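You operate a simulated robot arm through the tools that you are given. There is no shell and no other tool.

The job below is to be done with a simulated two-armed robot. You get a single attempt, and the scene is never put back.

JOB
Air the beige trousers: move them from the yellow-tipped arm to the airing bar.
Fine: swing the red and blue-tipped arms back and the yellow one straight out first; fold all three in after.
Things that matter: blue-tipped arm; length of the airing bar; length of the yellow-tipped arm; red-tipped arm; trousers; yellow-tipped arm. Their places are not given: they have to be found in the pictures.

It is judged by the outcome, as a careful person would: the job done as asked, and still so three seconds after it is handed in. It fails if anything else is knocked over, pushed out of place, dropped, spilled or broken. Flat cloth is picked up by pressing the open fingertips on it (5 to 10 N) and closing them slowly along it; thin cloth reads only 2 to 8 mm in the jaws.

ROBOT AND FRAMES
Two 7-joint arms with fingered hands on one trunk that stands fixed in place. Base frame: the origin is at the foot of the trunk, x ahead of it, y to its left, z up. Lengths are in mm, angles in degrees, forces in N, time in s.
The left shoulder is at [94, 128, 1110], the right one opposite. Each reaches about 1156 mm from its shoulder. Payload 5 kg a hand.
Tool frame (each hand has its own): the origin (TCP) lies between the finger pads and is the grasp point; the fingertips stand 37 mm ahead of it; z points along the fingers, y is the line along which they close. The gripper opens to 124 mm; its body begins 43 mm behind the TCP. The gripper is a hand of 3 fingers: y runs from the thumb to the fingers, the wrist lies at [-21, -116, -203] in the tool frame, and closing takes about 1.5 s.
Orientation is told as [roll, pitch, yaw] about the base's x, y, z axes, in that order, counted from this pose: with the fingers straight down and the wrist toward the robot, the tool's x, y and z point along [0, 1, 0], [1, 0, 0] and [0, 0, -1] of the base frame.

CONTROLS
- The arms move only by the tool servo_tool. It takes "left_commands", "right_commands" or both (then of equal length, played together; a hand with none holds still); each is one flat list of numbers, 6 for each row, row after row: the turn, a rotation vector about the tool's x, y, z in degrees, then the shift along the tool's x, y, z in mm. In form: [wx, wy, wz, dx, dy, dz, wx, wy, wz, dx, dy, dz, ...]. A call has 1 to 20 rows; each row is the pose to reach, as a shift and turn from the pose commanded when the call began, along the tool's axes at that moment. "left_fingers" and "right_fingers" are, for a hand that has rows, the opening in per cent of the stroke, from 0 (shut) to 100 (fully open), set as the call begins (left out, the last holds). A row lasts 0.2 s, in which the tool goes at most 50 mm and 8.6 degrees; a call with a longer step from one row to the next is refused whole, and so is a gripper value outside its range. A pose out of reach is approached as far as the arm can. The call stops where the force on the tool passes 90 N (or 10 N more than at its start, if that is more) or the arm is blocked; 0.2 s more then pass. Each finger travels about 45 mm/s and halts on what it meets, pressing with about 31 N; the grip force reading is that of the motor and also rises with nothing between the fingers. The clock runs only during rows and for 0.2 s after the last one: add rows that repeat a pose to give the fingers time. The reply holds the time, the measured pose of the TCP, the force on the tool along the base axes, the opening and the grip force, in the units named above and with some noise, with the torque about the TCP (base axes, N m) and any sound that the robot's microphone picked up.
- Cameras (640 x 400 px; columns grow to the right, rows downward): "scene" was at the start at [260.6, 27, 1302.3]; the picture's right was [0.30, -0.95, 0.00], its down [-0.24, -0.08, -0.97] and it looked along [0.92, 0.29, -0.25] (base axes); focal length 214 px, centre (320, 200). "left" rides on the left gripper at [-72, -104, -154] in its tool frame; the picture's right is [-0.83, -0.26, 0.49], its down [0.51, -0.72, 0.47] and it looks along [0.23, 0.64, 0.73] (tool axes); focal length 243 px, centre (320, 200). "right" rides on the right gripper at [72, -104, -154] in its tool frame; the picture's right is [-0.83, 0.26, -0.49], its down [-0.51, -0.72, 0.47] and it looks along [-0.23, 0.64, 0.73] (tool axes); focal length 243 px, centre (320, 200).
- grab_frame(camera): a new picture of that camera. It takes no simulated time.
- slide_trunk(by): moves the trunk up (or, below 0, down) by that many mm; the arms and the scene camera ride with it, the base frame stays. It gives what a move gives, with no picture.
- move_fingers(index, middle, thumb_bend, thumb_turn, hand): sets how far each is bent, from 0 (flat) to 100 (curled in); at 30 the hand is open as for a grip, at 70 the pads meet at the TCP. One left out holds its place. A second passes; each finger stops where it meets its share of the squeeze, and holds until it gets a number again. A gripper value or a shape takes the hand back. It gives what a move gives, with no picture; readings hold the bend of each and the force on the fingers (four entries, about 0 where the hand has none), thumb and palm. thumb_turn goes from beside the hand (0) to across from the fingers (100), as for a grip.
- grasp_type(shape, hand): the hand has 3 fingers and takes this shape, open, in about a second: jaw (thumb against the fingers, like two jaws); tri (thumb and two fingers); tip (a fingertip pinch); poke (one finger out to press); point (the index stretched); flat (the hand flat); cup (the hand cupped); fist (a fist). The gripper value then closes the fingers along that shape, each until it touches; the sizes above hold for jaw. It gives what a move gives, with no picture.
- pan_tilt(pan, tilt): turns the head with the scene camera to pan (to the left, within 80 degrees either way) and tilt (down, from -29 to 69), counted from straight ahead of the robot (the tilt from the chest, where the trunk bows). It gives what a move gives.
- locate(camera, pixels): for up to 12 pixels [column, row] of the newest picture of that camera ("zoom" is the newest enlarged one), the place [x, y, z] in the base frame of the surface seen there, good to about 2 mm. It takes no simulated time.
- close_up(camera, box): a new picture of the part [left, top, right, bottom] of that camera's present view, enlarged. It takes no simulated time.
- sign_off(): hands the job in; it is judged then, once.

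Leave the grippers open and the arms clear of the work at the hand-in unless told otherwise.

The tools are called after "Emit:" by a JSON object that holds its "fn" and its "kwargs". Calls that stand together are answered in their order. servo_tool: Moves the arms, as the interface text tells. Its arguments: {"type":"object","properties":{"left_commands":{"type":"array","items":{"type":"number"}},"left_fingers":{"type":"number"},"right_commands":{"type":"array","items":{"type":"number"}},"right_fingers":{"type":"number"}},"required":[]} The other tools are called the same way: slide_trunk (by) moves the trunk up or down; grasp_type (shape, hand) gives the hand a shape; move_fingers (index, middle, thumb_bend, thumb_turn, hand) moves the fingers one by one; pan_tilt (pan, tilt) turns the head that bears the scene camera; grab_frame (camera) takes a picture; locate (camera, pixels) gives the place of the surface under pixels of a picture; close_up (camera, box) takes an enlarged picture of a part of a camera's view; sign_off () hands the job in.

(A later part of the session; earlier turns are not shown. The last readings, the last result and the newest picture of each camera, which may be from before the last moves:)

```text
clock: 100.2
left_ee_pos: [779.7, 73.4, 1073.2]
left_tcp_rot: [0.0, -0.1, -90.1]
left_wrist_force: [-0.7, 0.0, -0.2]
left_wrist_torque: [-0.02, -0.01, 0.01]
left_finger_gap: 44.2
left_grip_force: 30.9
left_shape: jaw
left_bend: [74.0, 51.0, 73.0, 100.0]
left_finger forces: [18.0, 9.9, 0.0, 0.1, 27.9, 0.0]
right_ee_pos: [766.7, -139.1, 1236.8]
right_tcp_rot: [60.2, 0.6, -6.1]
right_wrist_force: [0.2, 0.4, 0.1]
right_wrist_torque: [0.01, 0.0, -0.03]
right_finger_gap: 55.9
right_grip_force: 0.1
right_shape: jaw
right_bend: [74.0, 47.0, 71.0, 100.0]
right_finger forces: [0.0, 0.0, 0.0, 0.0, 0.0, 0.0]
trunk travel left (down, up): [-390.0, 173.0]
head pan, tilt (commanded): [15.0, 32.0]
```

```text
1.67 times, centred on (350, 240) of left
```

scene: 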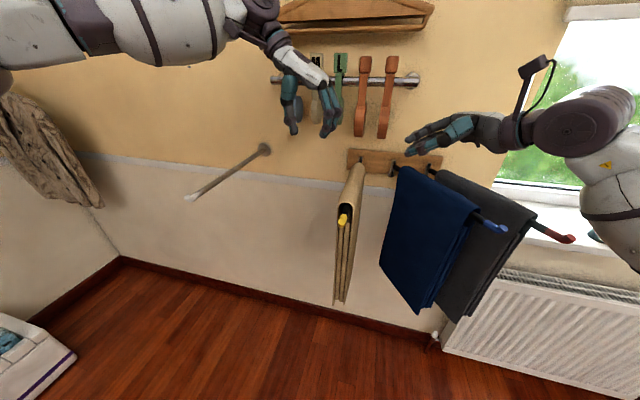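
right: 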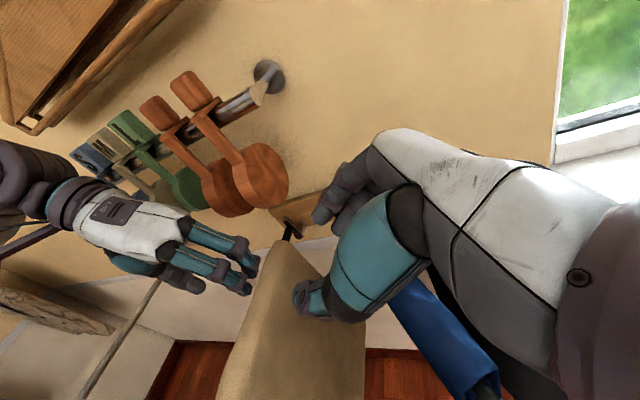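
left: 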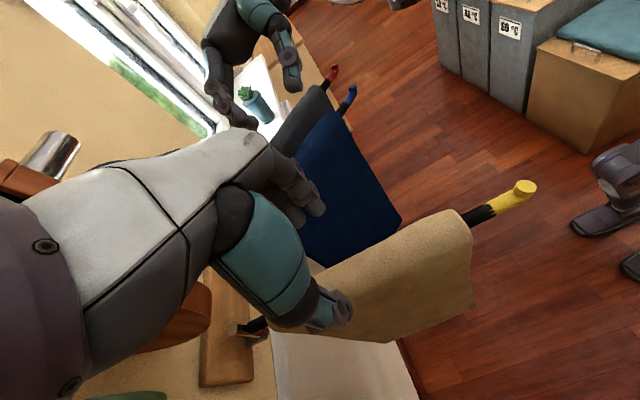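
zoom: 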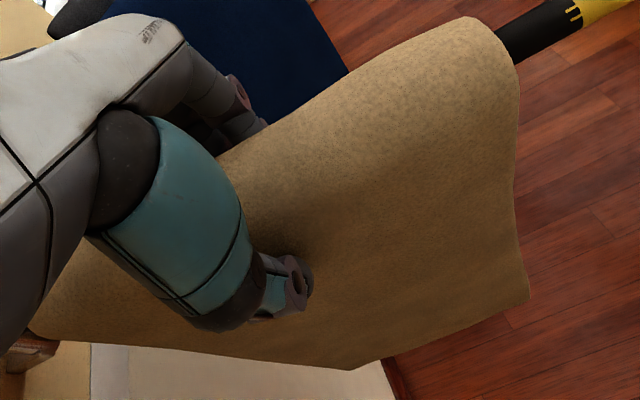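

The arch holds at 44 mm with a firm 31 N grip (index 18, middle 10, thumb 28 N), so it is stiff enough to carry. I lift by 20 mm slowly and check.

Emit:
{"fn": "servo_tool", "kwargs": {"left_commands": [0, 0, 0, 0, 0, -4, 0, 0, 0, 0, 0, -8, 0, 0, 0, 0, 0, -12, 0, 0, 0, 0, 0, -16, 0, 0, 0, 0, 0, -20]}}

Emit:
{"fn": "close_up", "kwargs": {"camera": "scene", "box": [270, 100, 430, 320]}}

Emit:
{"fn": "close_up", "kwargs": {"camera": "left", "box": [200, 120, 500, 360]}}

```text
clock: 101.5
left_ee_pos: [779.6, 73.2, 1094.3]
left_tcp_rot: [0.1, 0.0, -90.0]
left_wrist_force: [-0.4, -0.2, -4.8]
left_wrist_torque: [-0.01, 0.02, 0.02]
left_finger_gap: 44.1
left_grip_force: 31.0
left_shape: jaw
left_bend: [74.0, 51.0, 73.0, 100.0]
left_finger forces: [18.1, 9.6, 0.0, 0.0, 27.9, 0.1]
right_ee_pos: [766.0, -137.7, 1236.2]
right_tcp_rot: [60.2, 0.5, -6.1]
right_wrist_force: [0.6, 0.3, 1.6]
right_wrist_torque: [0.0, 0.0, -0.05]
right_finger_gap: 55.9
right_grip_force: 0.0
right_shape: jaw
right_bend: [74.0, 47.0, 71.0, 100.0]
right_finger forces: [0.0, 0.1, 0.1, 0.0, 0.0, 0.0]
trunk travel left (down, up): [-390.0, 173.0]
head pan, tilt (commanded): [15.0, 32.0]
```

```text
1.82 times, centred on (350, 210) of scene
```

zoom: 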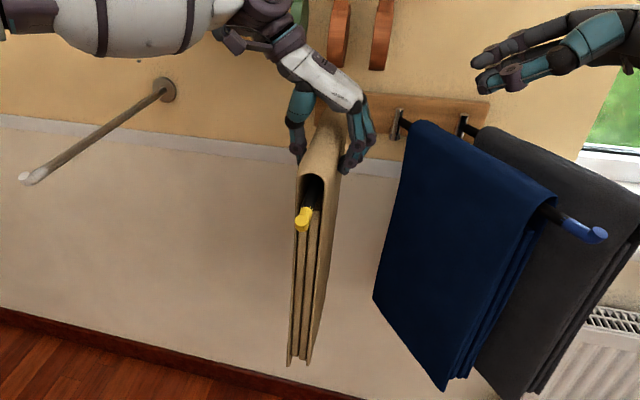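

```text
1.67 times, centred on (350, 240) of left
```

zoom: 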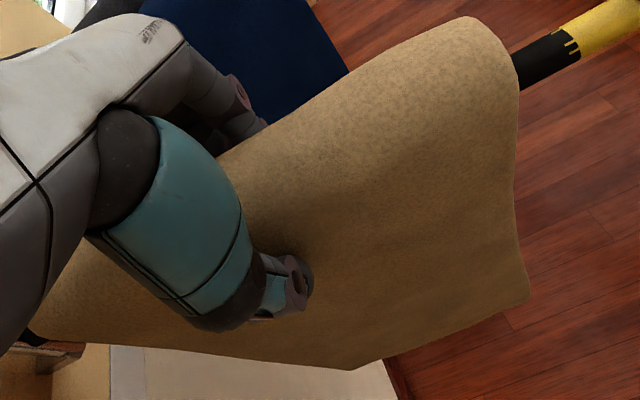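

The trousers lift cleanly (4.8 N of weight, a steady grip). They hang about 400 mm, so I will slide them off the open end of the yellow arm toward the robot rather than lift them over. I look closely at how the rod sits inside the arch.

Emit:
{"fn": "close_up", "kwargs": {"camera": "scene", "box": [320, 170, 370, 230]}}

Emit:
{"fn": "locate", "kwargs": {"camera": "zoom", "pixels": [[250, 100], [200, 130], [190, 200], [240, 200], [240, 260], [300, 150], [320, 200], [260, 330], [210, 330], [300, 330], [170, 330], [270, 180]]}}

```text
6.67 times, centred on (345, 200) of scene
```

zoom: 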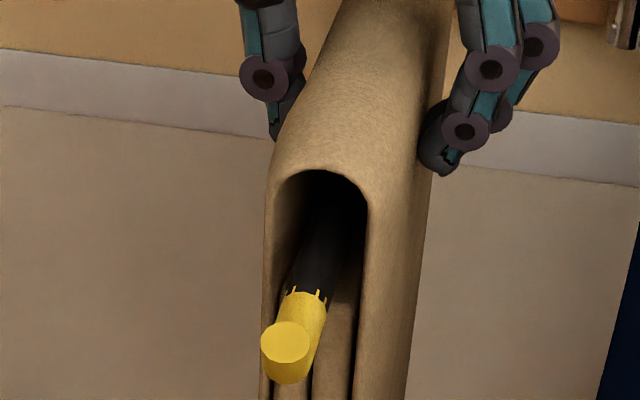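

```text
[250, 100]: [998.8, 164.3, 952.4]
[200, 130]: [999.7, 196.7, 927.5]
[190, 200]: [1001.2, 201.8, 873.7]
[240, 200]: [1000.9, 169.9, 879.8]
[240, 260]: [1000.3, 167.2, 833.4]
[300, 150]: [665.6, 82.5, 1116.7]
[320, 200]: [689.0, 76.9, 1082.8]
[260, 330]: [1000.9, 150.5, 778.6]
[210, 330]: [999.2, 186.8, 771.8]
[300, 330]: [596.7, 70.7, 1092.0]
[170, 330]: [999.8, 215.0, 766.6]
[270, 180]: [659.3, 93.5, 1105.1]
```

The rod sits free inside the arch (inner width about 28 mm, rod about 17 mm) with roughly 18 mm of headroom over the tip. I slide the trousers straight toward the robot, the first 165 mm at a slow pace.

Emit:
{"fn": "servo_tool", "kwargs": {"left_commands": [0, 0, 0, -10, 0, 0, 0, 0, 0, -22, 0, 0, 0, 0, 0, -36, 0, 0, 0, 0, 0, -50, 0, 0, 0, 0, 0, -65, 0, 0, 0, 0, 0, -80, 0, 0, 0, 0, 0, -95, 0, 0, 0, 0, 0, -110, 0, 0, 0, 0, 0, -125, 0, 0, 0, 0, 0, -140, 0, 0, 0, 0, 0, -155, 0, 0, 0, 0, 0, -165, 0, 0]}}

Emit:
{"fn": "grab_frame", "kwargs": {"camera": "scene"}}

Emit:
{"fn": "grab_frame", "kwargs": {"camera": "left"}}

Emit:
{"fn": "grab_frame", "kwargs": {"camera": "right"}}

```text
clock: 104.0
left_ee_pos: [613.9, 72.3, 1094.5]
left_tcp_rot: [-0.1, 0.1, -90.1]
left_wrist_force: [-0.2, 0.4, -4.8]
left_wrist_torque: [-0.01, 0.01, -0.02]
left_finger_gap: 44.5
left_grip_force: 30.7
left_shape: jaw
left_bend: [74.0, 51.0, 73.0, 100.0]
left_finger forces: [18.1, 9.7, 0.0, 0.0, 27.7, 0.0]
right_ee_pos: [765.6, -138.5, 1237.0]
right_tcp_rot: [60.2, 0.5, -6.1]
right_wrist_force: [-0.1, 0.0, 0.6]
right_wrist_torque: [0.02, -0.03, 0.0]
right_finger_gap: 55.7
right_grip_force: 0.1
right_shape: jaw
right_bend: [74.0, 47.0, 71.0, 100.0]
right_finger forces: [0.0, 0.0, 0.0, 0.0, 0.1, 0.0]
trunk travel left (down, up): [-390.0, 173.0]
head pan, tilt (commanded): [15.0, 32.0]
```

```text
taken
```

scene: 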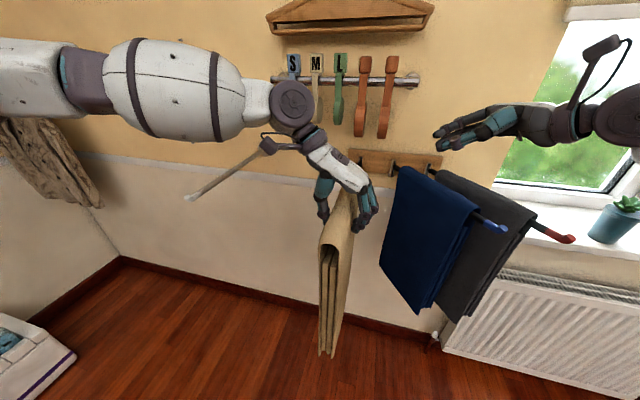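

```text
taken
```

left: 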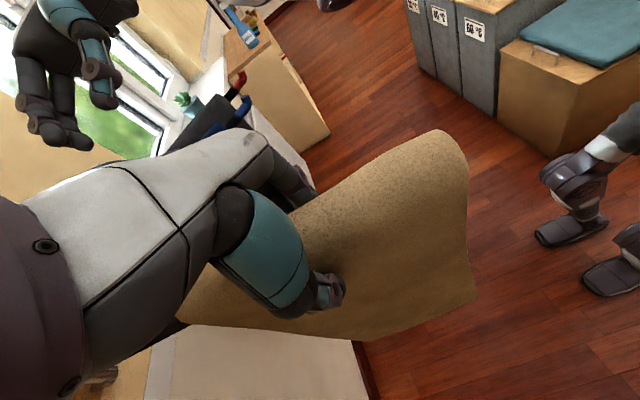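

```text
taken
```

right: 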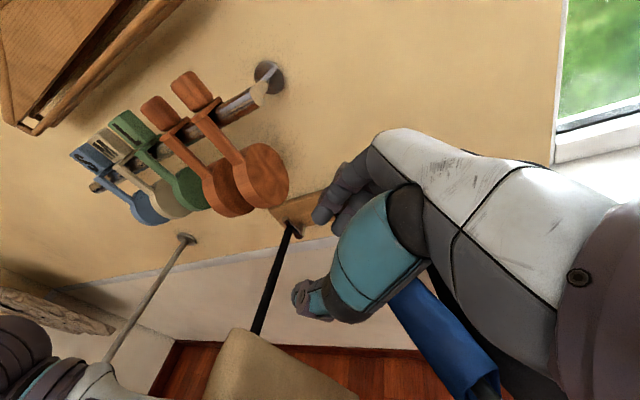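

Sliding smoothly with no side force. I continue another 165 mm to clear the yellow tip.

Emit:
{"fn": "servo_tool", "kwargs": {"left_commands": [0, 0, 0, -10, 0, 0, 0, 0, 0, -22, 0, 0, 0, 0, 0, -36, 0, 0, 0, 0, 0, -50, 0, 0, 0, 0, 0, -65, 0, 0, 0, 0, 0, -80, 0, 0, 0, 0, 0, -95, 0, 0, 0, 0, 0, -110, 0, 0]}}

Emit:
{"fn": "grab_frame", "kwargs": {"camera": "scene"}}

Emit:
{"fn": "grab_frame", "kwargs": {"camera": "left"}}

Emit:
{"fn": "grab_frame", "kwargs": {"camera": "right"}}

```text
clock: 105.8
left_ee_pos: [504.0, 72.0, 1093.7]
left_tcp_rot: [0.0, -0.1, -90.0]
left_wrist_force: [0.4, 1.1, -5.3]
left_wrist_torque: [-0.01, 0.0, 0.02]
left_finger_gap: 44.4
left_grip_force: 30.8
left_shape: jaw
left_bend: [74.0, 51.0, 73.0, 100.0]
left_finger forces: [18.2, 9.6, 0.1, 0.1, 27.9, 0.1]
right_ee_pos: [765.2, -138.6, 1237.0]
right_tcp_rot: [60.1, 0.6, -6.1]
right_wrist_force: [-0.5, 0.4, 0.1]
right_wrist_torque: [-0.01, -0.02, -0.03]
right_finger_gap: 55.9
right_grip_force: 0.0
right_shape: jaw
right_bend: [74.0, 47.0, 71.0, 100.0]
right_finger forces: [0.0, 0.0, 0.0, 0.0, 0.0, 0.0]
trunk travel left (down, up): [-390.0, 173.0]
head pan, tilt (commanded): [15.0, 32.0]
```

```text
taken
```

scene: 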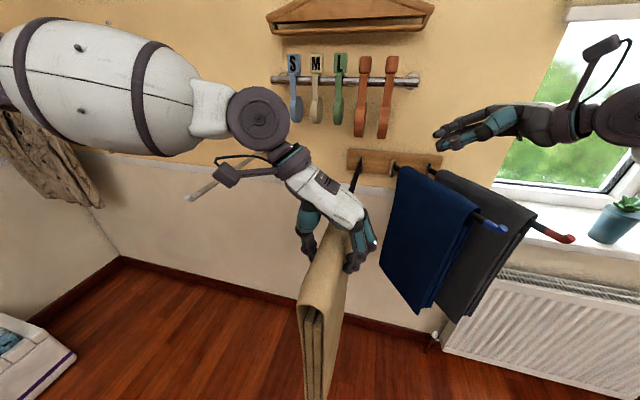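

```text
taken
```

left: 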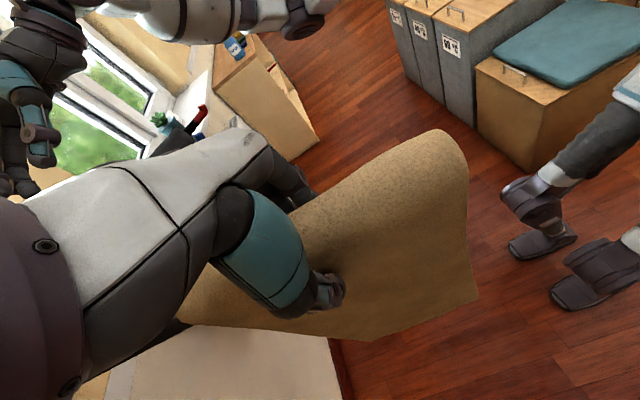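

```text
taken
```

right: 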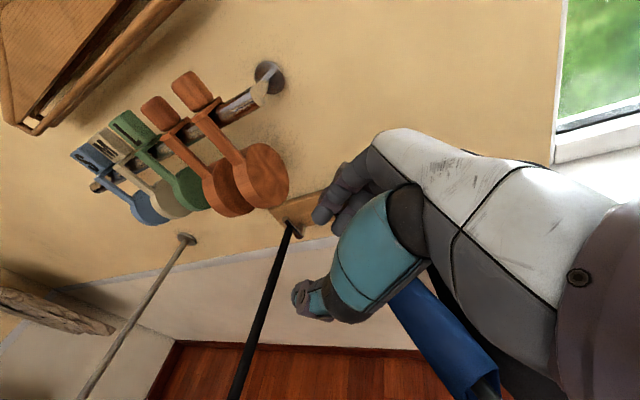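

The rear edge is near x 629. I need another 65 mm to be fully past the yellow tip at x 590.

Emit:
{"fn": "servo_tool", "kwargs": {"left_commands": [0, 0, 0, -10, 0, 0, 0, 0, 0, -22, 0, 0, 0, 0, 0, -35, 0, 0, 0, 0, 0, -48, 0, 0, 0, 0, 0, -60, 0, 0, 0, 0, 0, -66, 0, 0]}}

Emit:
{"fn": "grab_frame", "kwargs": {"camera": "scene"}}

Emit:
{"fn": "grab_frame", "kwargs": {"camera": "right"}}

Emit:
{"fn": "grab_frame", "kwargs": {"camera": "left"}}

```text
clock: 107.2
left_ee_pos: [437.7, 73.7, 1093.8]
left_tcp_rot: [0.0, 0.0, -90.0]
left_wrist_force: [-1.0, 0.8, -5.3]
left_wrist_torque: [0.04, -0.02, -0.03]
left_finger_gap: 44.4
left_grip_force: 30.3
left_shape: jaw
left_bend: [74.0, 51.0, 73.0, 100.0]
left_finger forces: [18.2, 9.6, 0.0, 0.1, 27.7, 0.0]
right_ee_pos: [766.6, -137.7, 1236.4]
right_tcp_rot: [60.1, 0.5, -6.3]
right_wrist_force: [0.1, 0.3, -0.3]
right_wrist_torque: [-0.01, 0.0, -0.02]
right_finger_gap: 56.0
right_grip_force: 0.1
right_shape: jaw
right_bend: [74.0, 47.0, 71.0, 100.0]
right_finger forces: [0.1, 0.0, 0.0, 0.0, 0.0, 0.1]
trunk travel left (down, up): [-390.0, 173.0]
head pan, tilt (commanded): [15.0, 32.0]
```

```text
taken
```

scene: 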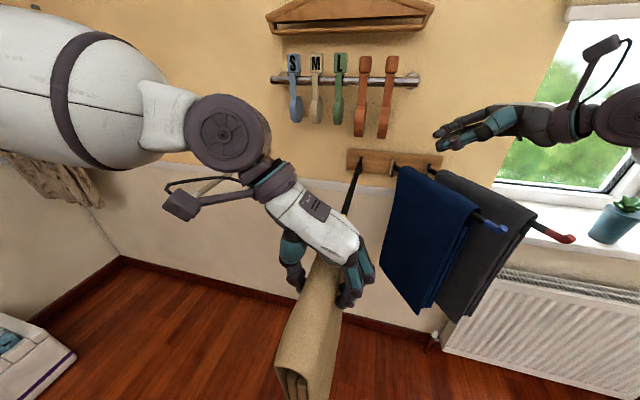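

```text
taken
```

right: 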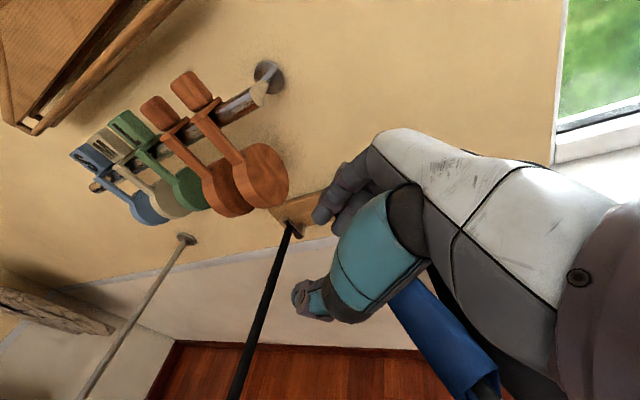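

```text
taken
```

left: 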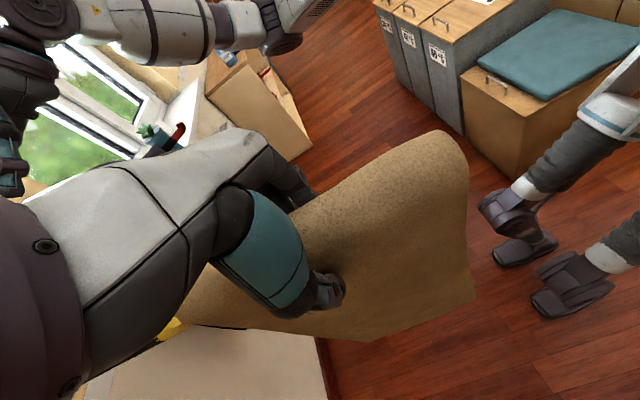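

The yellow tip just emerges behind the trousers' rear edge at (172,328) in the left picture. I move another 30 mm back for clearance.

Emit:
{"fn": "servo_tool", "kwargs": {"left_commands": [0, 0, 0, -10, 0, 0, 0, 0, 0, -20, 0, 0, 0, 0, 0, -30, 0, 0]}}

Emit:
{"fn": "grab_frame", "kwargs": {"camera": "left"}}

Emit:
{"fn": "pan_tilt", "kwargs": {"pan": 20, "tilt": 45}}

Emit:
{"fn": "grab_frame", "kwargs": {"camera": "scene"}}

```text
clock: 108.0
left_ee_pos: [407.6, 73.8, 1094.1]
left_tcp_rot: [0.0, 0.0, -90.0]
left_wrist_force: [0.0, 0.5, -5.3]
left_wrist_torque: [0.0, 0.05, -0.01]
left_finger_gap: 44.5
left_grip_force: 31.4
left_shape: jaw
left_bend: [74.0, 51.0, 73.0, 100.0]
left_finger forces: [18.2, 9.7, 0.1, 0.0, 27.8, 0.1]
right_ee_pos: [765.8, -139.2, 1236.6]
right_tcp_rot: [60.2, 0.6, -6.1]
right_wrist_force: [0.3, -0.1, -0.6]
right_wrist_torque: [0.01, 0.05, 0.01]
right_finger_gap: 56.0
right_grip_force: 0.0
right_shape: jaw
right_bend: [74.0, 47.0, 71.0, 100.0]
right_finger forces: [0.0, 0.0, 0.0, 0.1, 0.0, 0.0]
trunk travel left (down, up): [-390.0, 173.0]
head pan, tilt (commanded): [15.0, 32.0]
```

```text
taken
```

left: 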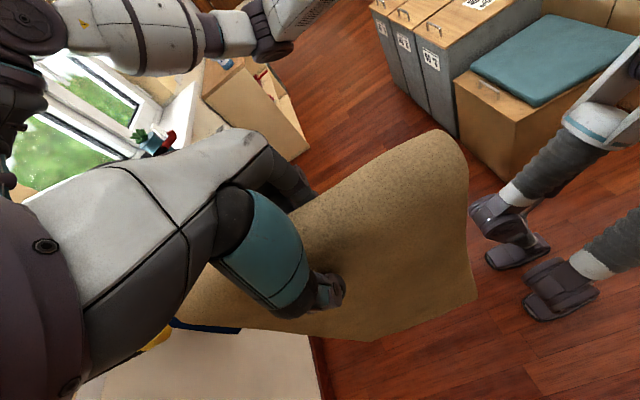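

```text
clock: 108.8
left_ee_pos: [409.0, 74.6, 1092.5]
left_tcp_rot: [0.0, 0.0, -90.0]
left_wrist_force: [-0.4, 0.9, -5.6]
left_wrist_torque: [-0.02, 0.01, -0.03]
left_finger_gap: 44.5
left_grip_force: 30.4
left_shape: jaw
left_bend: [74.0, 51.0, 73.0, 100.0]
left_finger forces: [18.0, 9.9, 0.0, 0.0, 27.9, 0.0]
right_ee_pos: [766.2, -138.6, 1236.2]
right_tcp_rot: [60.1, 0.6, -6.2]
right_wrist_force: [0.6, 0.3, 0.2]
right_wrist_torque: [0.0, 0.0, -0.04]
right_finger_gap: 55.8
right_grip_force: 0.1
right_shape: jaw
right_bend: [74.0, 47.0, 71.0, 100.0]
right_finger forces: [0.1, 0.1, 0.0, 0.0, 0.0, 0.0]
trunk travel left (down, up): [-390.0, 173.0]
head pan, tilt (commanded): [20.0, 45.0]
```

```text
taken
```

scene: 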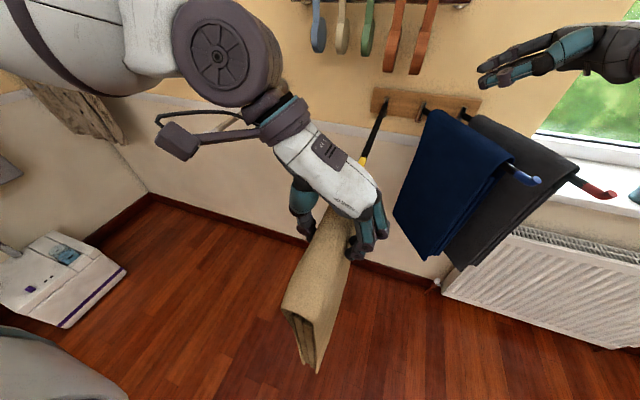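

The yellow tip at (364,160) is free. Now I carry the trousers left at the same height to y≈453, in front of the bar's free end. The pace is gentle, about 100 mm/s.

Emit:
{"fn": "servo_tool", "kwargs": {"left_commands": [0, 0, 0, 0, -8, 0, 0, 0, 0, 0, -20, 0, 0, 0, 0, 0, -36, 0, 0, 0, 0, 0, -56, 0, 0, 0, 0, 0, -77, 0, 0, 0, 0, 0, -98, 0, 0, 0, 0, 0, -119, 0, 0, 0, 0, 0, -140, 0, 0, 0, 0, 0, -161, 0, 0, 0, 0, 0, -182, 0, 0, 0, 0, 0, -203, 0, 0, 0, 0, 0, -224, 0, 0, 0, 0, 0, -245, 0, 0, 0, 0, 0, -266, 0, 0, 0, 0, 0, -287, 0, 0, 0, 0, 0, -308, 0, 0, 0, 0, 0, -329, 0, 0, 0, 0, 0, -348, 0, 0, 0, 0, 0, -364, 0, 0, 0, 0, 0, -378, 0]}}

Emit:
{"fn": "pan_tilt", "kwargs": {"pan": 45, "tilt": 30}}

Emit:
{"fn": "grab_frame", "kwargs": {"camera": "scene"}}

Emit:
{"fn": "grab_frame", "kwargs": {"camera": "left"}}

Emit:
{"fn": "grab_frame", "kwargs": {"camera": "right"}}

```text
clock: 113.0
left_ee_pos: [407.2, 451.9, 1094.4]
left_tcp_rot: [-0.1, 0.0, -90.1]
left_wrist_force: [0.3, 0.0, -3.8]
left_wrist_torque: [-0.04, -0.06, -0.01]
left_finger_gap: 44.4
left_grip_force: 30.9
left_shape: jaw
left_bend: [74.0, 51.0, 73.0, 100.0]
left_finger forces: [18.1, 9.8, 0.0, 0.1, 27.7, 0.0]
right_ee_pos: [766.7, -136.9, 1236.3]
right_tcp_rot: [60.1, 0.6, -6.1]
right_wrist_force: [0.2, -0.2, -0.4]
right_wrist_torque: [-0.02, -0.02, 0.02]
right_finger_gap: 55.5
right_grip_force: 0.0
right_shape: jaw
right_bend: [74.0, 47.0, 71.0, 100.0]
right_finger forces: [0.0, 0.0, 0.0, 0.0, 0.0, 0.0]
trunk travel left (down, up): [-390.0, 173.0]
head pan, tilt (commanded): [20.0, 45.0]
```

```text
clock: 113.9
left_ee_pos: [408.4, 452.1, 1094.3]
left_tcp_rot: [0.0, 0.1, -90.1]
left_wrist_force: [-0.7, 0.1, -4.1]
left_wrist_torque: [0.01, 0.02, 0.02]
left_finger_gap: 44.3
left_grip_force: 30.7
left_shape: jaw
left_bend: [74.0, 51.0, 73.0, 100.0]
left_finger forces: [18.0, 9.7, 0.0, 0.0, 27.8, 0.0]
right_ee_pos: [765.9, -137.5, 1235.6]
right_tcp_rot: [60.3, 0.5, -6.1]
right_wrist_force: [-0.4, -0.5, 0.0]
right_wrist_torque: [-0.07, 0.01, -0.01]
right_finger_gap: 56.0
right_grip_force: 0.0
right_shape: jaw
right_bend: [74.0, 47.0, 71.0, 100.0]
right_finger forces: [0.0, 0.0, 0.1, 0.1, 0.0, 0.0]
trunk travel left (down, up): [-390.0, 173.0]
head pan, tilt (commanded): [45.0, 30.0]
```

```text
taken
```

scene: 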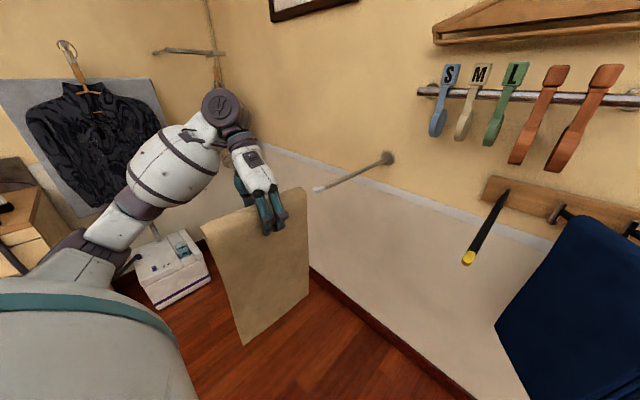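

```text
taken
```

left: 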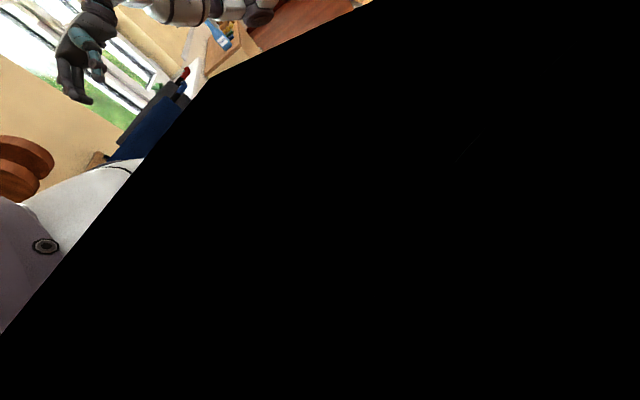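

```text
taken
```

right: 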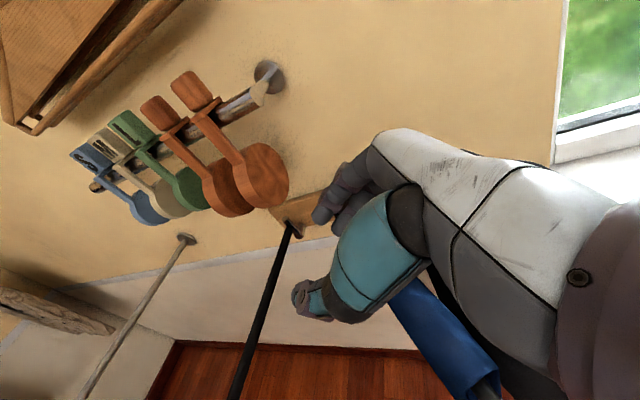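

The trousers hang in front of the bar's free end. I measure the arch line and the bar end precisely in the scene picture.

Emit:
{"fn": "close_up", "kwargs": {"camera": "scene", "box": [190, 130, 420, 290]}}

Emit:
{"fn": "locate", "kwargs": {"camera": "zoom", "pixels": [[45, 255], [90, 235], [310, 158], [322, 165], [318, 200], [355, 162], [370, 158], [450, 120], [530, 85], [550, 78], [60, 300], [280, 170]]}}

```text
2.50 times, centred on (305, 210) of scene
```

zoom: 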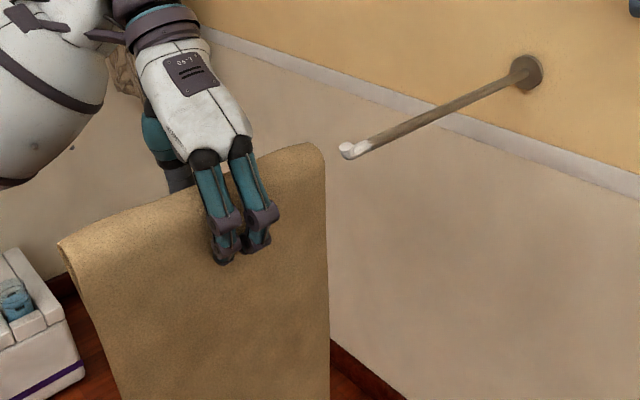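

```text
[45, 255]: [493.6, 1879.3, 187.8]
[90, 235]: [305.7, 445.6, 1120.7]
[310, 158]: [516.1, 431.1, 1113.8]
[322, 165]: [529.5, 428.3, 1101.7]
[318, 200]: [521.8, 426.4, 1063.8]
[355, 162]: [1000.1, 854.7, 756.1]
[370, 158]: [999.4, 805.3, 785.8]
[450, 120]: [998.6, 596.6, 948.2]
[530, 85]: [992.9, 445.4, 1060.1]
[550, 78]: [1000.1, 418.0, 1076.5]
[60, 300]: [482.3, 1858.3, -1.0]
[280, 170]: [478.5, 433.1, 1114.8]
```

I refine with pixels exactly on the bar and on the trousers' right face.

Emit:
{"fn": "locate", "kwargs": {"camera": "zoom", "pixels": [[347, 149], [362, 147], [400, 131], [450, 107], [500, 82], [110, 330], [200, 310], [300, 260], [316, 240], [150, 210], [300, 150], [200, 200]]}}

```text
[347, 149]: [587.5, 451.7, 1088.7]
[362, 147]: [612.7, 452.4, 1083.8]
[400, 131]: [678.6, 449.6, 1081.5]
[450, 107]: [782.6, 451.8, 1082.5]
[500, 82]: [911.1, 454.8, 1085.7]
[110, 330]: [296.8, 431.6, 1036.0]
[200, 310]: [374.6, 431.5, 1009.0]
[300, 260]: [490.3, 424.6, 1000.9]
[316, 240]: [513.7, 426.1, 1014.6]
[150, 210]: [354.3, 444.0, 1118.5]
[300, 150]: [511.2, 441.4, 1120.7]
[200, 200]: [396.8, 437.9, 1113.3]
```

The trousers are turned about 1.5° clockwise (rear edge further right). I zoom hard on the bar's end to get its true axis.

Emit:
{"fn": "close_up", "kwargs": {"camera": "scene", "box": [305, 145, 405, 205]}}

Emit:
{"fn": "locate", "kwargs": {"camera": "zoom", "pixels": [[62, 272], [80, 262], [100, 272], [80, 285], [130, 250], [130, 262], [130, 275], [300, 180], [300, 190], [300, 202], [540, 85], [500, 95]]}}

```text
6.40 times, centred on (355, 175) of scene
```

zoom: 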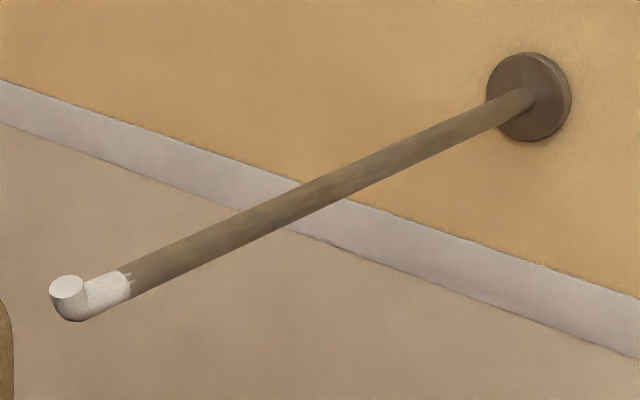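

```text
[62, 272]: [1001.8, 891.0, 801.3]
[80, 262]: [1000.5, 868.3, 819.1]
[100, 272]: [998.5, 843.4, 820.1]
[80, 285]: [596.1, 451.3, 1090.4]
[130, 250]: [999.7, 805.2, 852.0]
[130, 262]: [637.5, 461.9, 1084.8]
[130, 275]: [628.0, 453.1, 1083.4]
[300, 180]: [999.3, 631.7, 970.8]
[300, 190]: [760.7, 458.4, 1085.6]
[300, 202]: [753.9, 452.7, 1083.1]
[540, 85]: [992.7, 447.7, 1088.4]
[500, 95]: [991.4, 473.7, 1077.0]
```

Emit:
{"fn": "locate", "kwargs": {"camera": "zoom", "pixels": [[66, 287], [54, 288], [75, 310], [130, 287], [130, 293], [300, 208], [300, 214], [490, 100], [568, 95], [528, 56], [530, 138], [520, 98]]}}

```text
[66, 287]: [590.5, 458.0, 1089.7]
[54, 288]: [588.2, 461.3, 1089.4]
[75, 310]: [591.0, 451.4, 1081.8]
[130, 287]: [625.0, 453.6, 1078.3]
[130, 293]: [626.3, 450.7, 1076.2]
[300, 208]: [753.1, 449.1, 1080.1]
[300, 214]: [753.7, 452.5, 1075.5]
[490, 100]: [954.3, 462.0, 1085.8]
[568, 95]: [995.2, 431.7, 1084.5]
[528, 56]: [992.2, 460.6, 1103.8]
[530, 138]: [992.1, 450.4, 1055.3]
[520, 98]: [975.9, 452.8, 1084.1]
```

The bar axis is at about y 455, z 1080. The trousers' centre line is at y≈451.5 at the hand and slightly rotated. I turn 1.7° back and shift 3.5 mm left to line them up, then re-measure.

Emit:
{"fn": "servo_tool", "kwargs": {"left_commands": [0, 0, -0.8, 0, -1.7, 0, 0, 0, -1.7, 0, -3.5, 0, 0, 0, -1.7, 0, -3.5, 0, 0, 0, -1.7, 0, -3.5, 0]}}

Emit:
{"fn": "close_up", "kwargs": {"camera": "scene", "box": [190, 130, 420, 290]}}

Emit:
{"fn": "locate", "kwargs": {"camera": "zoom", "pixels": [[90, 300], [120, 300], [160, 300], [200, 300], [240, 290], [280, 260], [300, 240], [318, 230], [100, 340], [310, 210], [130, 260], [325, 180]]}}

```text
clock: 114.9
left_ee_pos: [407.4, 455.3, 1093.7]
left_tcp_rot: [0.0, 0.0, -88.3]
left_wrist_force: [0.4, -0.2, -4.7]
left_wrist_torque: [0.0, -0.01, 0.01]
left_finger_gap: 44.1
left_grip_force: 30.5
left_shape: jaw
left_bend: [74.0, 51.0, 73.0, 100.0]
left_finger forces: [18.1, 9.7, 0.0, 0.0, 27.8, 0.0]
right_ee_pos: [765.6, -138.1, 1236.1]
right_tcp_rot: [60.2, 0.5, -6.1]
right_wrist_force: [-0.2, 0.7, 0.0]
right_wrist_torque: [0.0, -0.02, 0.02]
right_finger_gap: 55.8
right_grip_force: 0.0
right_shape: jaw
right_bend: [74.0, 47.0, 71.0, 100.0]
right_finger forces: [0.0, 0.0, 0.0, 0.1, 0.0, 0.0]
trunk travel left (down, up): [-390.0, 173.0]
head pan, tilt (commanded): [45.0, 30.0]
```

```text
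2.50 times, centred on (305, 210) of scene
```

zoom: 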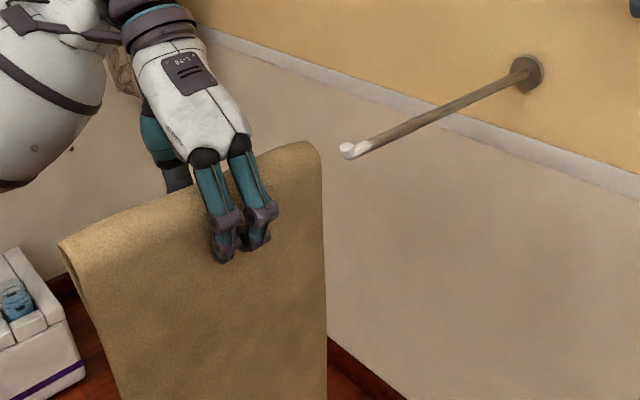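

```text
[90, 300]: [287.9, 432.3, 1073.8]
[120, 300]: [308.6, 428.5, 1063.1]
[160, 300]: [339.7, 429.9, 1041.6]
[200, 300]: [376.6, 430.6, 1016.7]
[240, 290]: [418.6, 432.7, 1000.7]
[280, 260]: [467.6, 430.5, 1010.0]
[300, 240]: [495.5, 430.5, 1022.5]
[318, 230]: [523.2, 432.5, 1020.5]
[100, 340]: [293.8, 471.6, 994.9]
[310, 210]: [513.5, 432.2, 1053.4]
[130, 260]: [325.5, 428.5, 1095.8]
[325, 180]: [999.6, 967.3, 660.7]
```

Now the right face is even at y≈431, so the arch centre is about 453, with the bar axis at 455. I shift 2 mm more and advance 45 mm so the rear edge comes just to the bar's end, then check.

Emit:
{"fn": "servo_tool", "kwargs": {"left_commands": [0, 0, 0, 8, -1.5, 0, 0, 0, 0, 20, -1.4, 0, 0, 0, 0, 33, -1, 0, 0, 0, 0, 45, -0.6, 0, 0, 0, 0, 45, -0.6, 0]}}

Emit:
{"fn": "close_up", "kwargs": {"camera": "scene", "box": [230, 130, 400, 260]}}

Emit:
{"fn": "grab_frame", "kwargs": {"camera": "left"}}

Emit:
{"fn": "close_up", "kwargs": {"camera": "right", "box": [0, 220, 260, 400]}}

```text
clock: 116.1
left_ee_pos: [454.2, 457.8, 1093.3]
left_tcp_rot: [0.0, 0.1, -88.3]
left_wrist_force: [-0.1, 0.4, -4.4]
left_wrist_torque: [-0.01, 0.01, 0.0]
left_finger_gap: 44.4
left_grip_force: 31.4
left_shape: jaw
left_bend: [74.0, 51.0, 73.0, 100.0]
left_finger forces: [18.2, 9.8, 0.0, 0.0, 27.8, 0.0]
right_ee_pos: [765.6, -137.9, 1236.2]
right_tcp_rot: [60.2, 0.5, -6.2]
right_wrist_force: [1.7, 0.0, 0.6]
right_wrist_torque: [0.02, 0.03, 0.01]
right_finger_gap: 55.8
right_grip_force: 0.1
right_shape: jaw
right_bend: [74.0, 47.0, 71.0, 100.0]
right_finger forces: [0.0, 0.1, 0.1, 0.1, 0.1, 0.0]
trunk travel left (down, up): [-390.0, 173.0]
head pan, tilt (commanded): [45.0, 30.0]
```

```text
3.08 times, centred on (315, 195) of scene
```

zoom: 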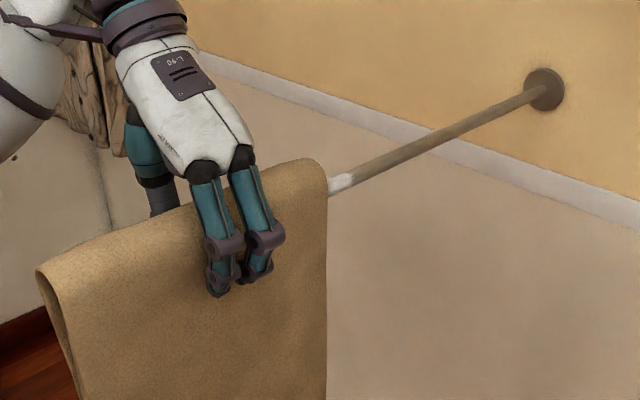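

```text
taken
```

left: 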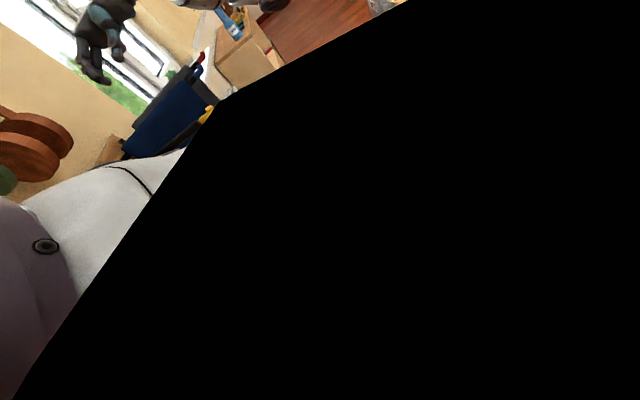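

```text
2.22 times, centred on (130, 310) of right
```

zoom: 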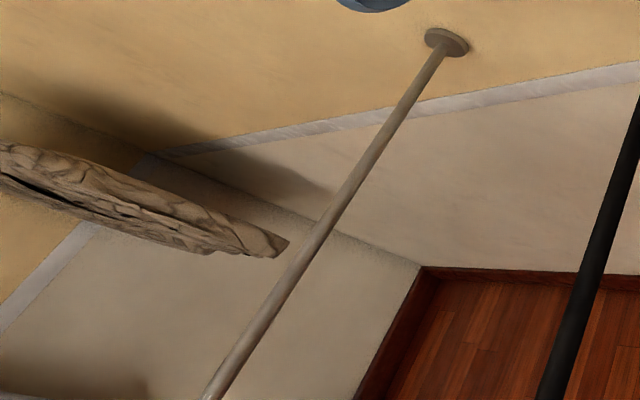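

The bar lines up with the opening just under the rear top edge. I advance 40 mm slowly and check for any contact force.

Emit:
{"fn": "servo_tool", "kwargs": {"left_commands": [0, 0, 0, 6, 0.2, 0, 0, 0, 0, 13, 0.4, 0, 0, 0, 0, 20, 0.6, 0, 0, 0, 0, 27, 0.8, 0, 0, 0, 0, 34, 1, 0, 0, 0, 0, 40, 1.2, 0]}}

Emit:
{"fn": "close_up", "kwargs": {"camera": "scene", "box": [230, 130, 400, 260]}}

Emit:
{"fn": "locate", "kwargs": {"camera": "zoom", "pixels": [[60, 330], [120, 330], [180, 330], [240, 320], [290, 280], [320, 250], [330, 160], [345, 190], [400, 160], [480, 120], [100, 250], [300, 165]]}}

```text
clock: 117.5
left_ee_pos: [492.2, 456.5, 1094.1]
left_tcp_rot: [0.1, 0.0, -88.2]
left_wrist_force: [-0.2, -0.4, -5.2]
left_wrist_torque: [-0.03, -0.02, -0.03]
left_finger_gap: 44.3
left_grip_force: 30.9
left_shape: jaw
left_bend: [74.0, 51.0, 73.0, 100.0]
left_finger forces: [18.0, 9.9, 0.1, 0.0, 27.8, 0.0]
right_ee_pos: [767.3, -138.6, 1235.9]
right_tcp_rot: [60.2, 0.6, -6.1]
right_wrist_force: [-0.3, -0.4, -0.1]
right_wrist_torque: [-0.02, 0.01, 0.0]
right_finger_gap: 55.7
right_grip_force: 0.0
right_shape: jaw
right_bend: [74.0, 47.0, 71.0, 100.0]
right_finger forces: [0.0, 0.1, 0.0, 0.1, 0.1, 0.1]
trunk travel left (down, up): [-390.0, 173.0]
head pan, tilt (commanded): [45.0, 30.0]
```

```text
3.08 times, centred on (315, 195) of scene
```

zoom: 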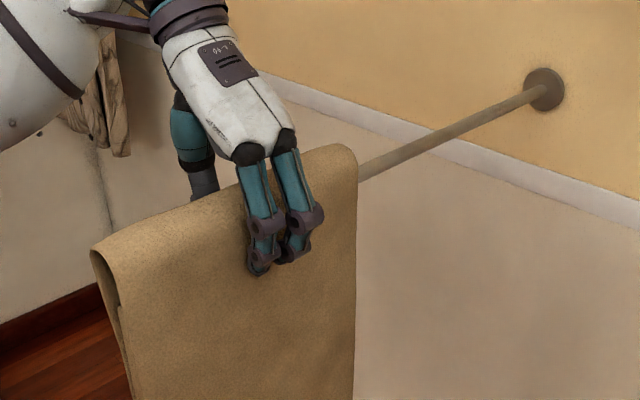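

```text
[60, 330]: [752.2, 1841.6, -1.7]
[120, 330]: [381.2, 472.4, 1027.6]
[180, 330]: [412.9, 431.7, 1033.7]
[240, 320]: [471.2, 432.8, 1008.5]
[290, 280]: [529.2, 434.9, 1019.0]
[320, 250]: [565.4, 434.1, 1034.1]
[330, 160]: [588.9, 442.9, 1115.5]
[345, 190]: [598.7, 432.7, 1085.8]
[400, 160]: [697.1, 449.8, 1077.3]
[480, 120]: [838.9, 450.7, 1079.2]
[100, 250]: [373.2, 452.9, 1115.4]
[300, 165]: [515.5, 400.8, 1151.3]
```

The bar end is inside the arch with no contact force. I continue 75 mm.

Emit:
{"fn": "servo_tool", "kwargs": {"left_commands": [0, 0, 0, 8, 0.2, 0, 0, 0, 0, 18, 0.5, 0, 0, 0, 0, 28, 0.8, 0, 0, 0, 0, 38, 1.1, 0, 0, 0, 0, 48, 1.4, 0, 0, 0, 0, 58, 1.7, 0, 0, 0, 0, 68, 2, 0, 0, 0, 0, 75, 2.2, 0]}}

Emit:
{"fn": "close_up", "kwargs": {"camera": "scene", "box": [230, 130, 400, 260]}}

Emit:
{"fn": "grab_frame", "kwargs": {"camera": "left"}}

```text
clock: 119.3
left_ee_pos: [569.4, 456.4, 1093.3]
left_tcp_rot: [0.0, 0.0, -88.3]
left_wrist_force: [-0.1, -0.9, -5.1]
left_wrist_torque: [-0.01, 0.02, 0.0]
left_finger_gap: 44.2
left_grip_force: 30.9
left_shape: jaw
left_bend: [74.0, 51.0, 73.0, 100.0]
left_finger forces: [18.0, 9.7, 0.1, 0.0, 27.8, 0.0]
right_ee_pos: [767.2, -138.0, 1235.5]
right_tcp_rot: [60.2, 0.5, -6.1]
right_wrist_force: [-0.8, -0.2, -0.5]
right_wrist_torque: [0.0, -0.03, 0.03]
right_finger_gap: 55.7
right_grip_force: 0.0
right_shape: jaw
right_bend: [74.0, 47.0, 71.0, 100.0]
right_finger forces: [0.0, 0.1, 0.1, 0.1, 0.1, 0.0]
trunk travel left (down, up): [-390.0, 173.0]
head pan, tilt (commanded): [45.0, 30.0]
```

```text
3.08 times, centred on (315, 195) of scene
```

zoom: 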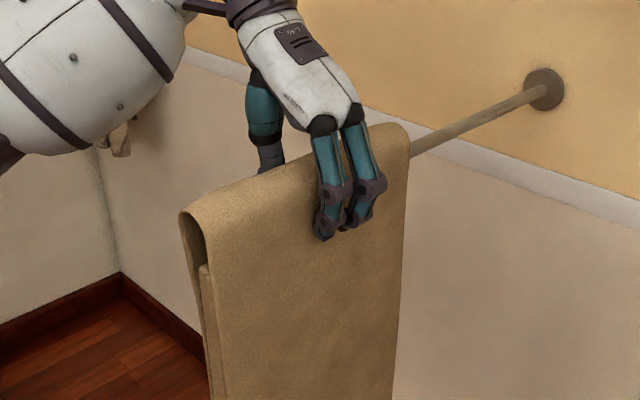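

```text
taken
```

left: 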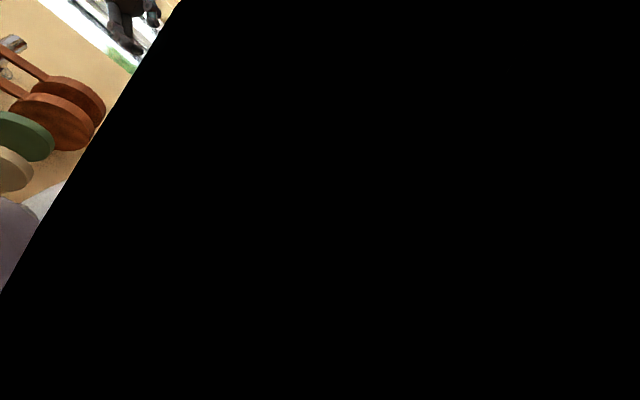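

Still free of contact. I continue another 100 mm.

Emit:
{"fn": "servo_tool", "kwargs": {"left_commands": [0, 0, 0, 8, 0.2, 0, 0, 0, 0, 20, 0.6, 0, 0, 0, 0, 32, 1, 0, 0, 0, 0, 44, 1.3, 0, 0, 0, 0, 56, 1.7, 0, 0, 0, 0, 68, 2, 0, 0, 0, 0, 80, 2.4, 0, 0, 0, 0, 92, 2.7, 0, 0, 0, 0, 100, 3, 0]}}

Emit:
{"fn": "close_up", "kwargs": {"camera": "scene", "box": [230, 110, 420, 260]}}

Emit:
{"fn": "locate", "kwargs": {"camera": "zoom", "pixels": [[280, 240], [300, 300], [350, 300], [400, 280], [440, 200], [440, 140], [330, 180], [480, 140], [520, 125], [295, 220], [310, 250], [300, 260]]}}

```text
clock: 121.3
left_ee_pos: [669.0, 456.6, 1093.4]
left_tcp_rot: [0.1, 0.1, -88.3]
left_wrist_force: [0.0, -0.2, -5.8]
left_wrist_torque: [0.03, -0.03, -0.02]
left_finger_gap: 44.3
left_grip_force: 30.8
left_shape: jaw
left_bend: [74.0, 51.0, 73.0, 100.0]
left_finger forces: [18.1, 9.7, 0.0, 0.1, 27.9, 0.1]
right_ee_pos: [767.4, -138.9, 1236.6]
right_tcp_rot: [60.2, 0.7, -6.1]
right_wrist_force: [-0.9, 0.1, 0.2]
right_wrist_torque: [0.01, 0.01, 0.04]
right_finger_gap: 55.8
right_grip_force: 0.0
right_shape: jaw
right_bend: [74.0, 47.0, 71.0, 100.0]
right_finger forces: [0.0, 0.1, 0.0, 0.0, 0.0, 0.1]
trunk travel left (down, up): [-390.0, 173.0]
head pan, tilt (commanded): [45.0, 30.0]
```

```text
2.67 times, centred on (325, 185) of scene
```

zoom: 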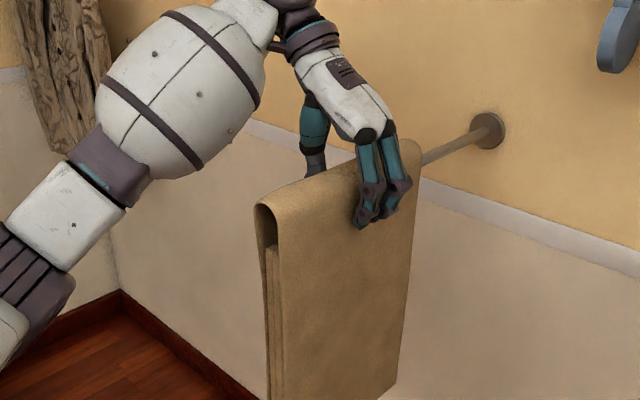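

```text
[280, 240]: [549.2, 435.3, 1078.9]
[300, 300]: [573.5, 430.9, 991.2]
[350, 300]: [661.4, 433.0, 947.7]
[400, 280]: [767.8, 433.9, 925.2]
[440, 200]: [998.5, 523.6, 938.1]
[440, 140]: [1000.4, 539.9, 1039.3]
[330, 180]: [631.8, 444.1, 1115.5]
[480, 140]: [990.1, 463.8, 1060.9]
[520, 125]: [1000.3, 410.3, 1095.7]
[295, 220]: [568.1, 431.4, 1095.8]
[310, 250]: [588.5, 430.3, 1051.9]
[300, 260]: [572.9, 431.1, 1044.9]
```

I advance the last 100 mm so the trousers lie fully on the bar, with about 50 mm of bar end showing.

Emit:
{"fn": "servo_tool", "kwargs": {"left_commands": [0, 0, 0, 8, 0.2, 0, 0, 0, 0, 20, 0.6, 0, 0, 0, 0, 32, 1, 0, 0, 0, 0, 44, 1.3, 0, 0, 0, 0, 56, 1.7, 0, 0, 0, 0, 68, 2, 0, 0, 0, 0, 80, 2.4, 0, 0, 0, 0, 92, 2.7, 0, 0, 0, 0, 104, 3.1, 0, 0, 0, 0, 110, 3.3, 0]}}

Emit:
{"fn": "close_up", "kwargs": {"camera": "scene", "box": [240, 110, 430, 260]}}

Emit:
{"fn": "grab_frame", "kwargs": {"camera": "left"}}

Emit:
{"fn": "grab_frame", "kwargs": {"camera": "right"}}

```text
clock: 123.5
left_ee_pos: [778.9, 455.7, 1093.4]
left_tcp_rot: [0.0, 0.0, -88.4]
left_wrist_force: [-0.8, 0.1, -5.2]
left_wrist_torque: [0.0, 0.01, -0.05]
left_finger_gap: 44.2
left_grip_force: 31.3
left_shape: jaw
left_bend: [74.0, 51.0, 73.0, 100.0]
left_finger forces: [17.9, 10.1, 0.0, 0.0, 28.2, 0.1]
right_ee_pos: [767.3, -137.7, 1236.8]
right_tcp_rot: [60.1, 0.6, -6.1]
right_wrist_force: [0.3, 0.1, -0.4]
right_wrist_torque: [0.0, -0.01, 0.02]
right_finger_gap: 55.5
right_grip_force: 0.0
right_shape: jaw
right_bend: [74.0, 47.0, 71.0, 100.0]
right_finger forces: [0.0, 0.1, 0.0, 0.0, 0.0, 0.0]
trunk travel left (down, up): [-390.0, 173.0]
head pan, tilt (commanded): [45.0, 30.0]
```

```text
2.67 times, centred on (335, 185) of scene
```

zoom: 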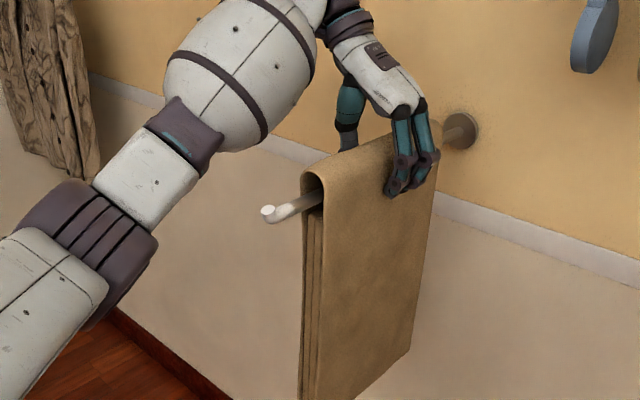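

```text
taken
```

left: 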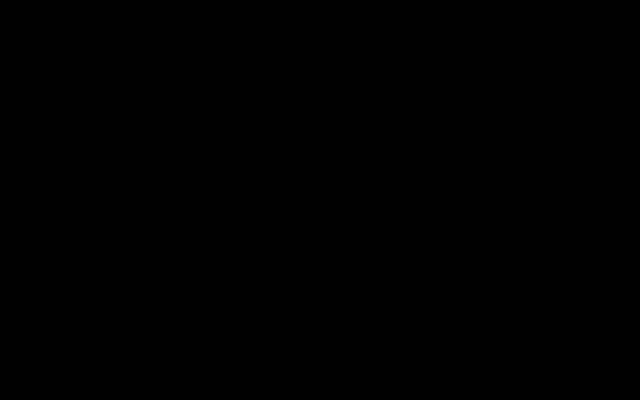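

```text
taken
```

right: 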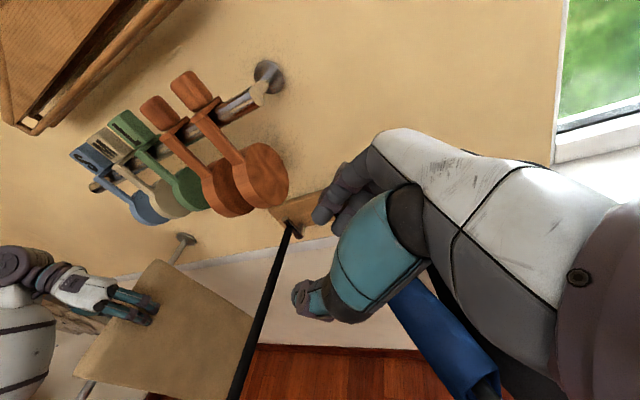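

The bar now passes right through the arch, with its white end visible in front. I lower in small steps until the weight comes off the hand.

Emit:
{"fn": "servo_tool", "kwargs": {"left_commands": [0, 0, 0, 0, 0, 4, 0, 0, 0, 0, 0, 8, 0, 0, 0, 0, 0, 12, 0, 0, 0, 0, 0, 15, 0, 0, 0, 0, 0, 15]}}

Emit:
{"fn": "close_up", "kwargs": {"camera": "scene", "box": [300, 130, 400, 210]}}

```text
clock: 124.7
left_ee_pos: [778.4, 457.4, 1079.1]
left_tcp_rot: [0.1, 0.0, -88.3]
left_wrist_force: [0.7, -0.2, -4.2]
left_wrist_torque: [0.02, -0.05, -0.03]
left_finger_gap: 44.2
left_grip_force: 31.1
left_shape: jaw
left_bend: [74.0, 51.0, 73.0, 100.0]
left_finger forces: [18.2, 10.1, 0.0, 0.1, 28.2, 0.0]
right_ee_pos: [766.1, -138.5, 1235.7]
right_tcp_rot: [60.3, 0.5, -6.0]
right_wrist_force: [0.1, 0.2, -0.3]
right_wrist_torque: [-0.04, -0.01, -0.02]
right_finger_gap: 55.8
right_grip_force: 0.1
right_shape: jaw
right_bend: [74.0, 47.0, 71.0, 100.0]
right_finger forces: [0.0, 0.1, 0.0, 0.0, 0.0, 0.0]
trunk travel left (down, up): [-390.0, 173.0]
head pan, tilt (commanded): [45.0, 30.0]
```

```text
5.00 times, centred on (350, 170) of scene
```

zoom: 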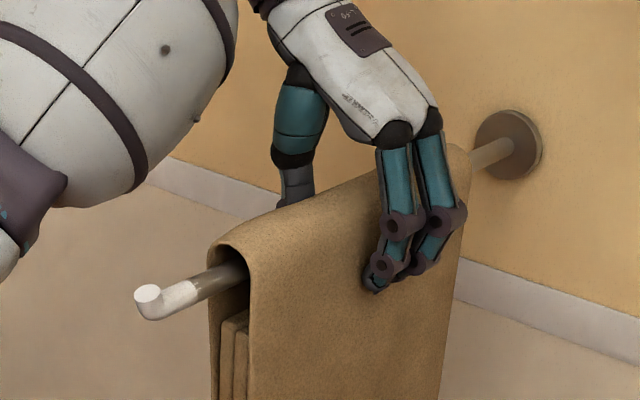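

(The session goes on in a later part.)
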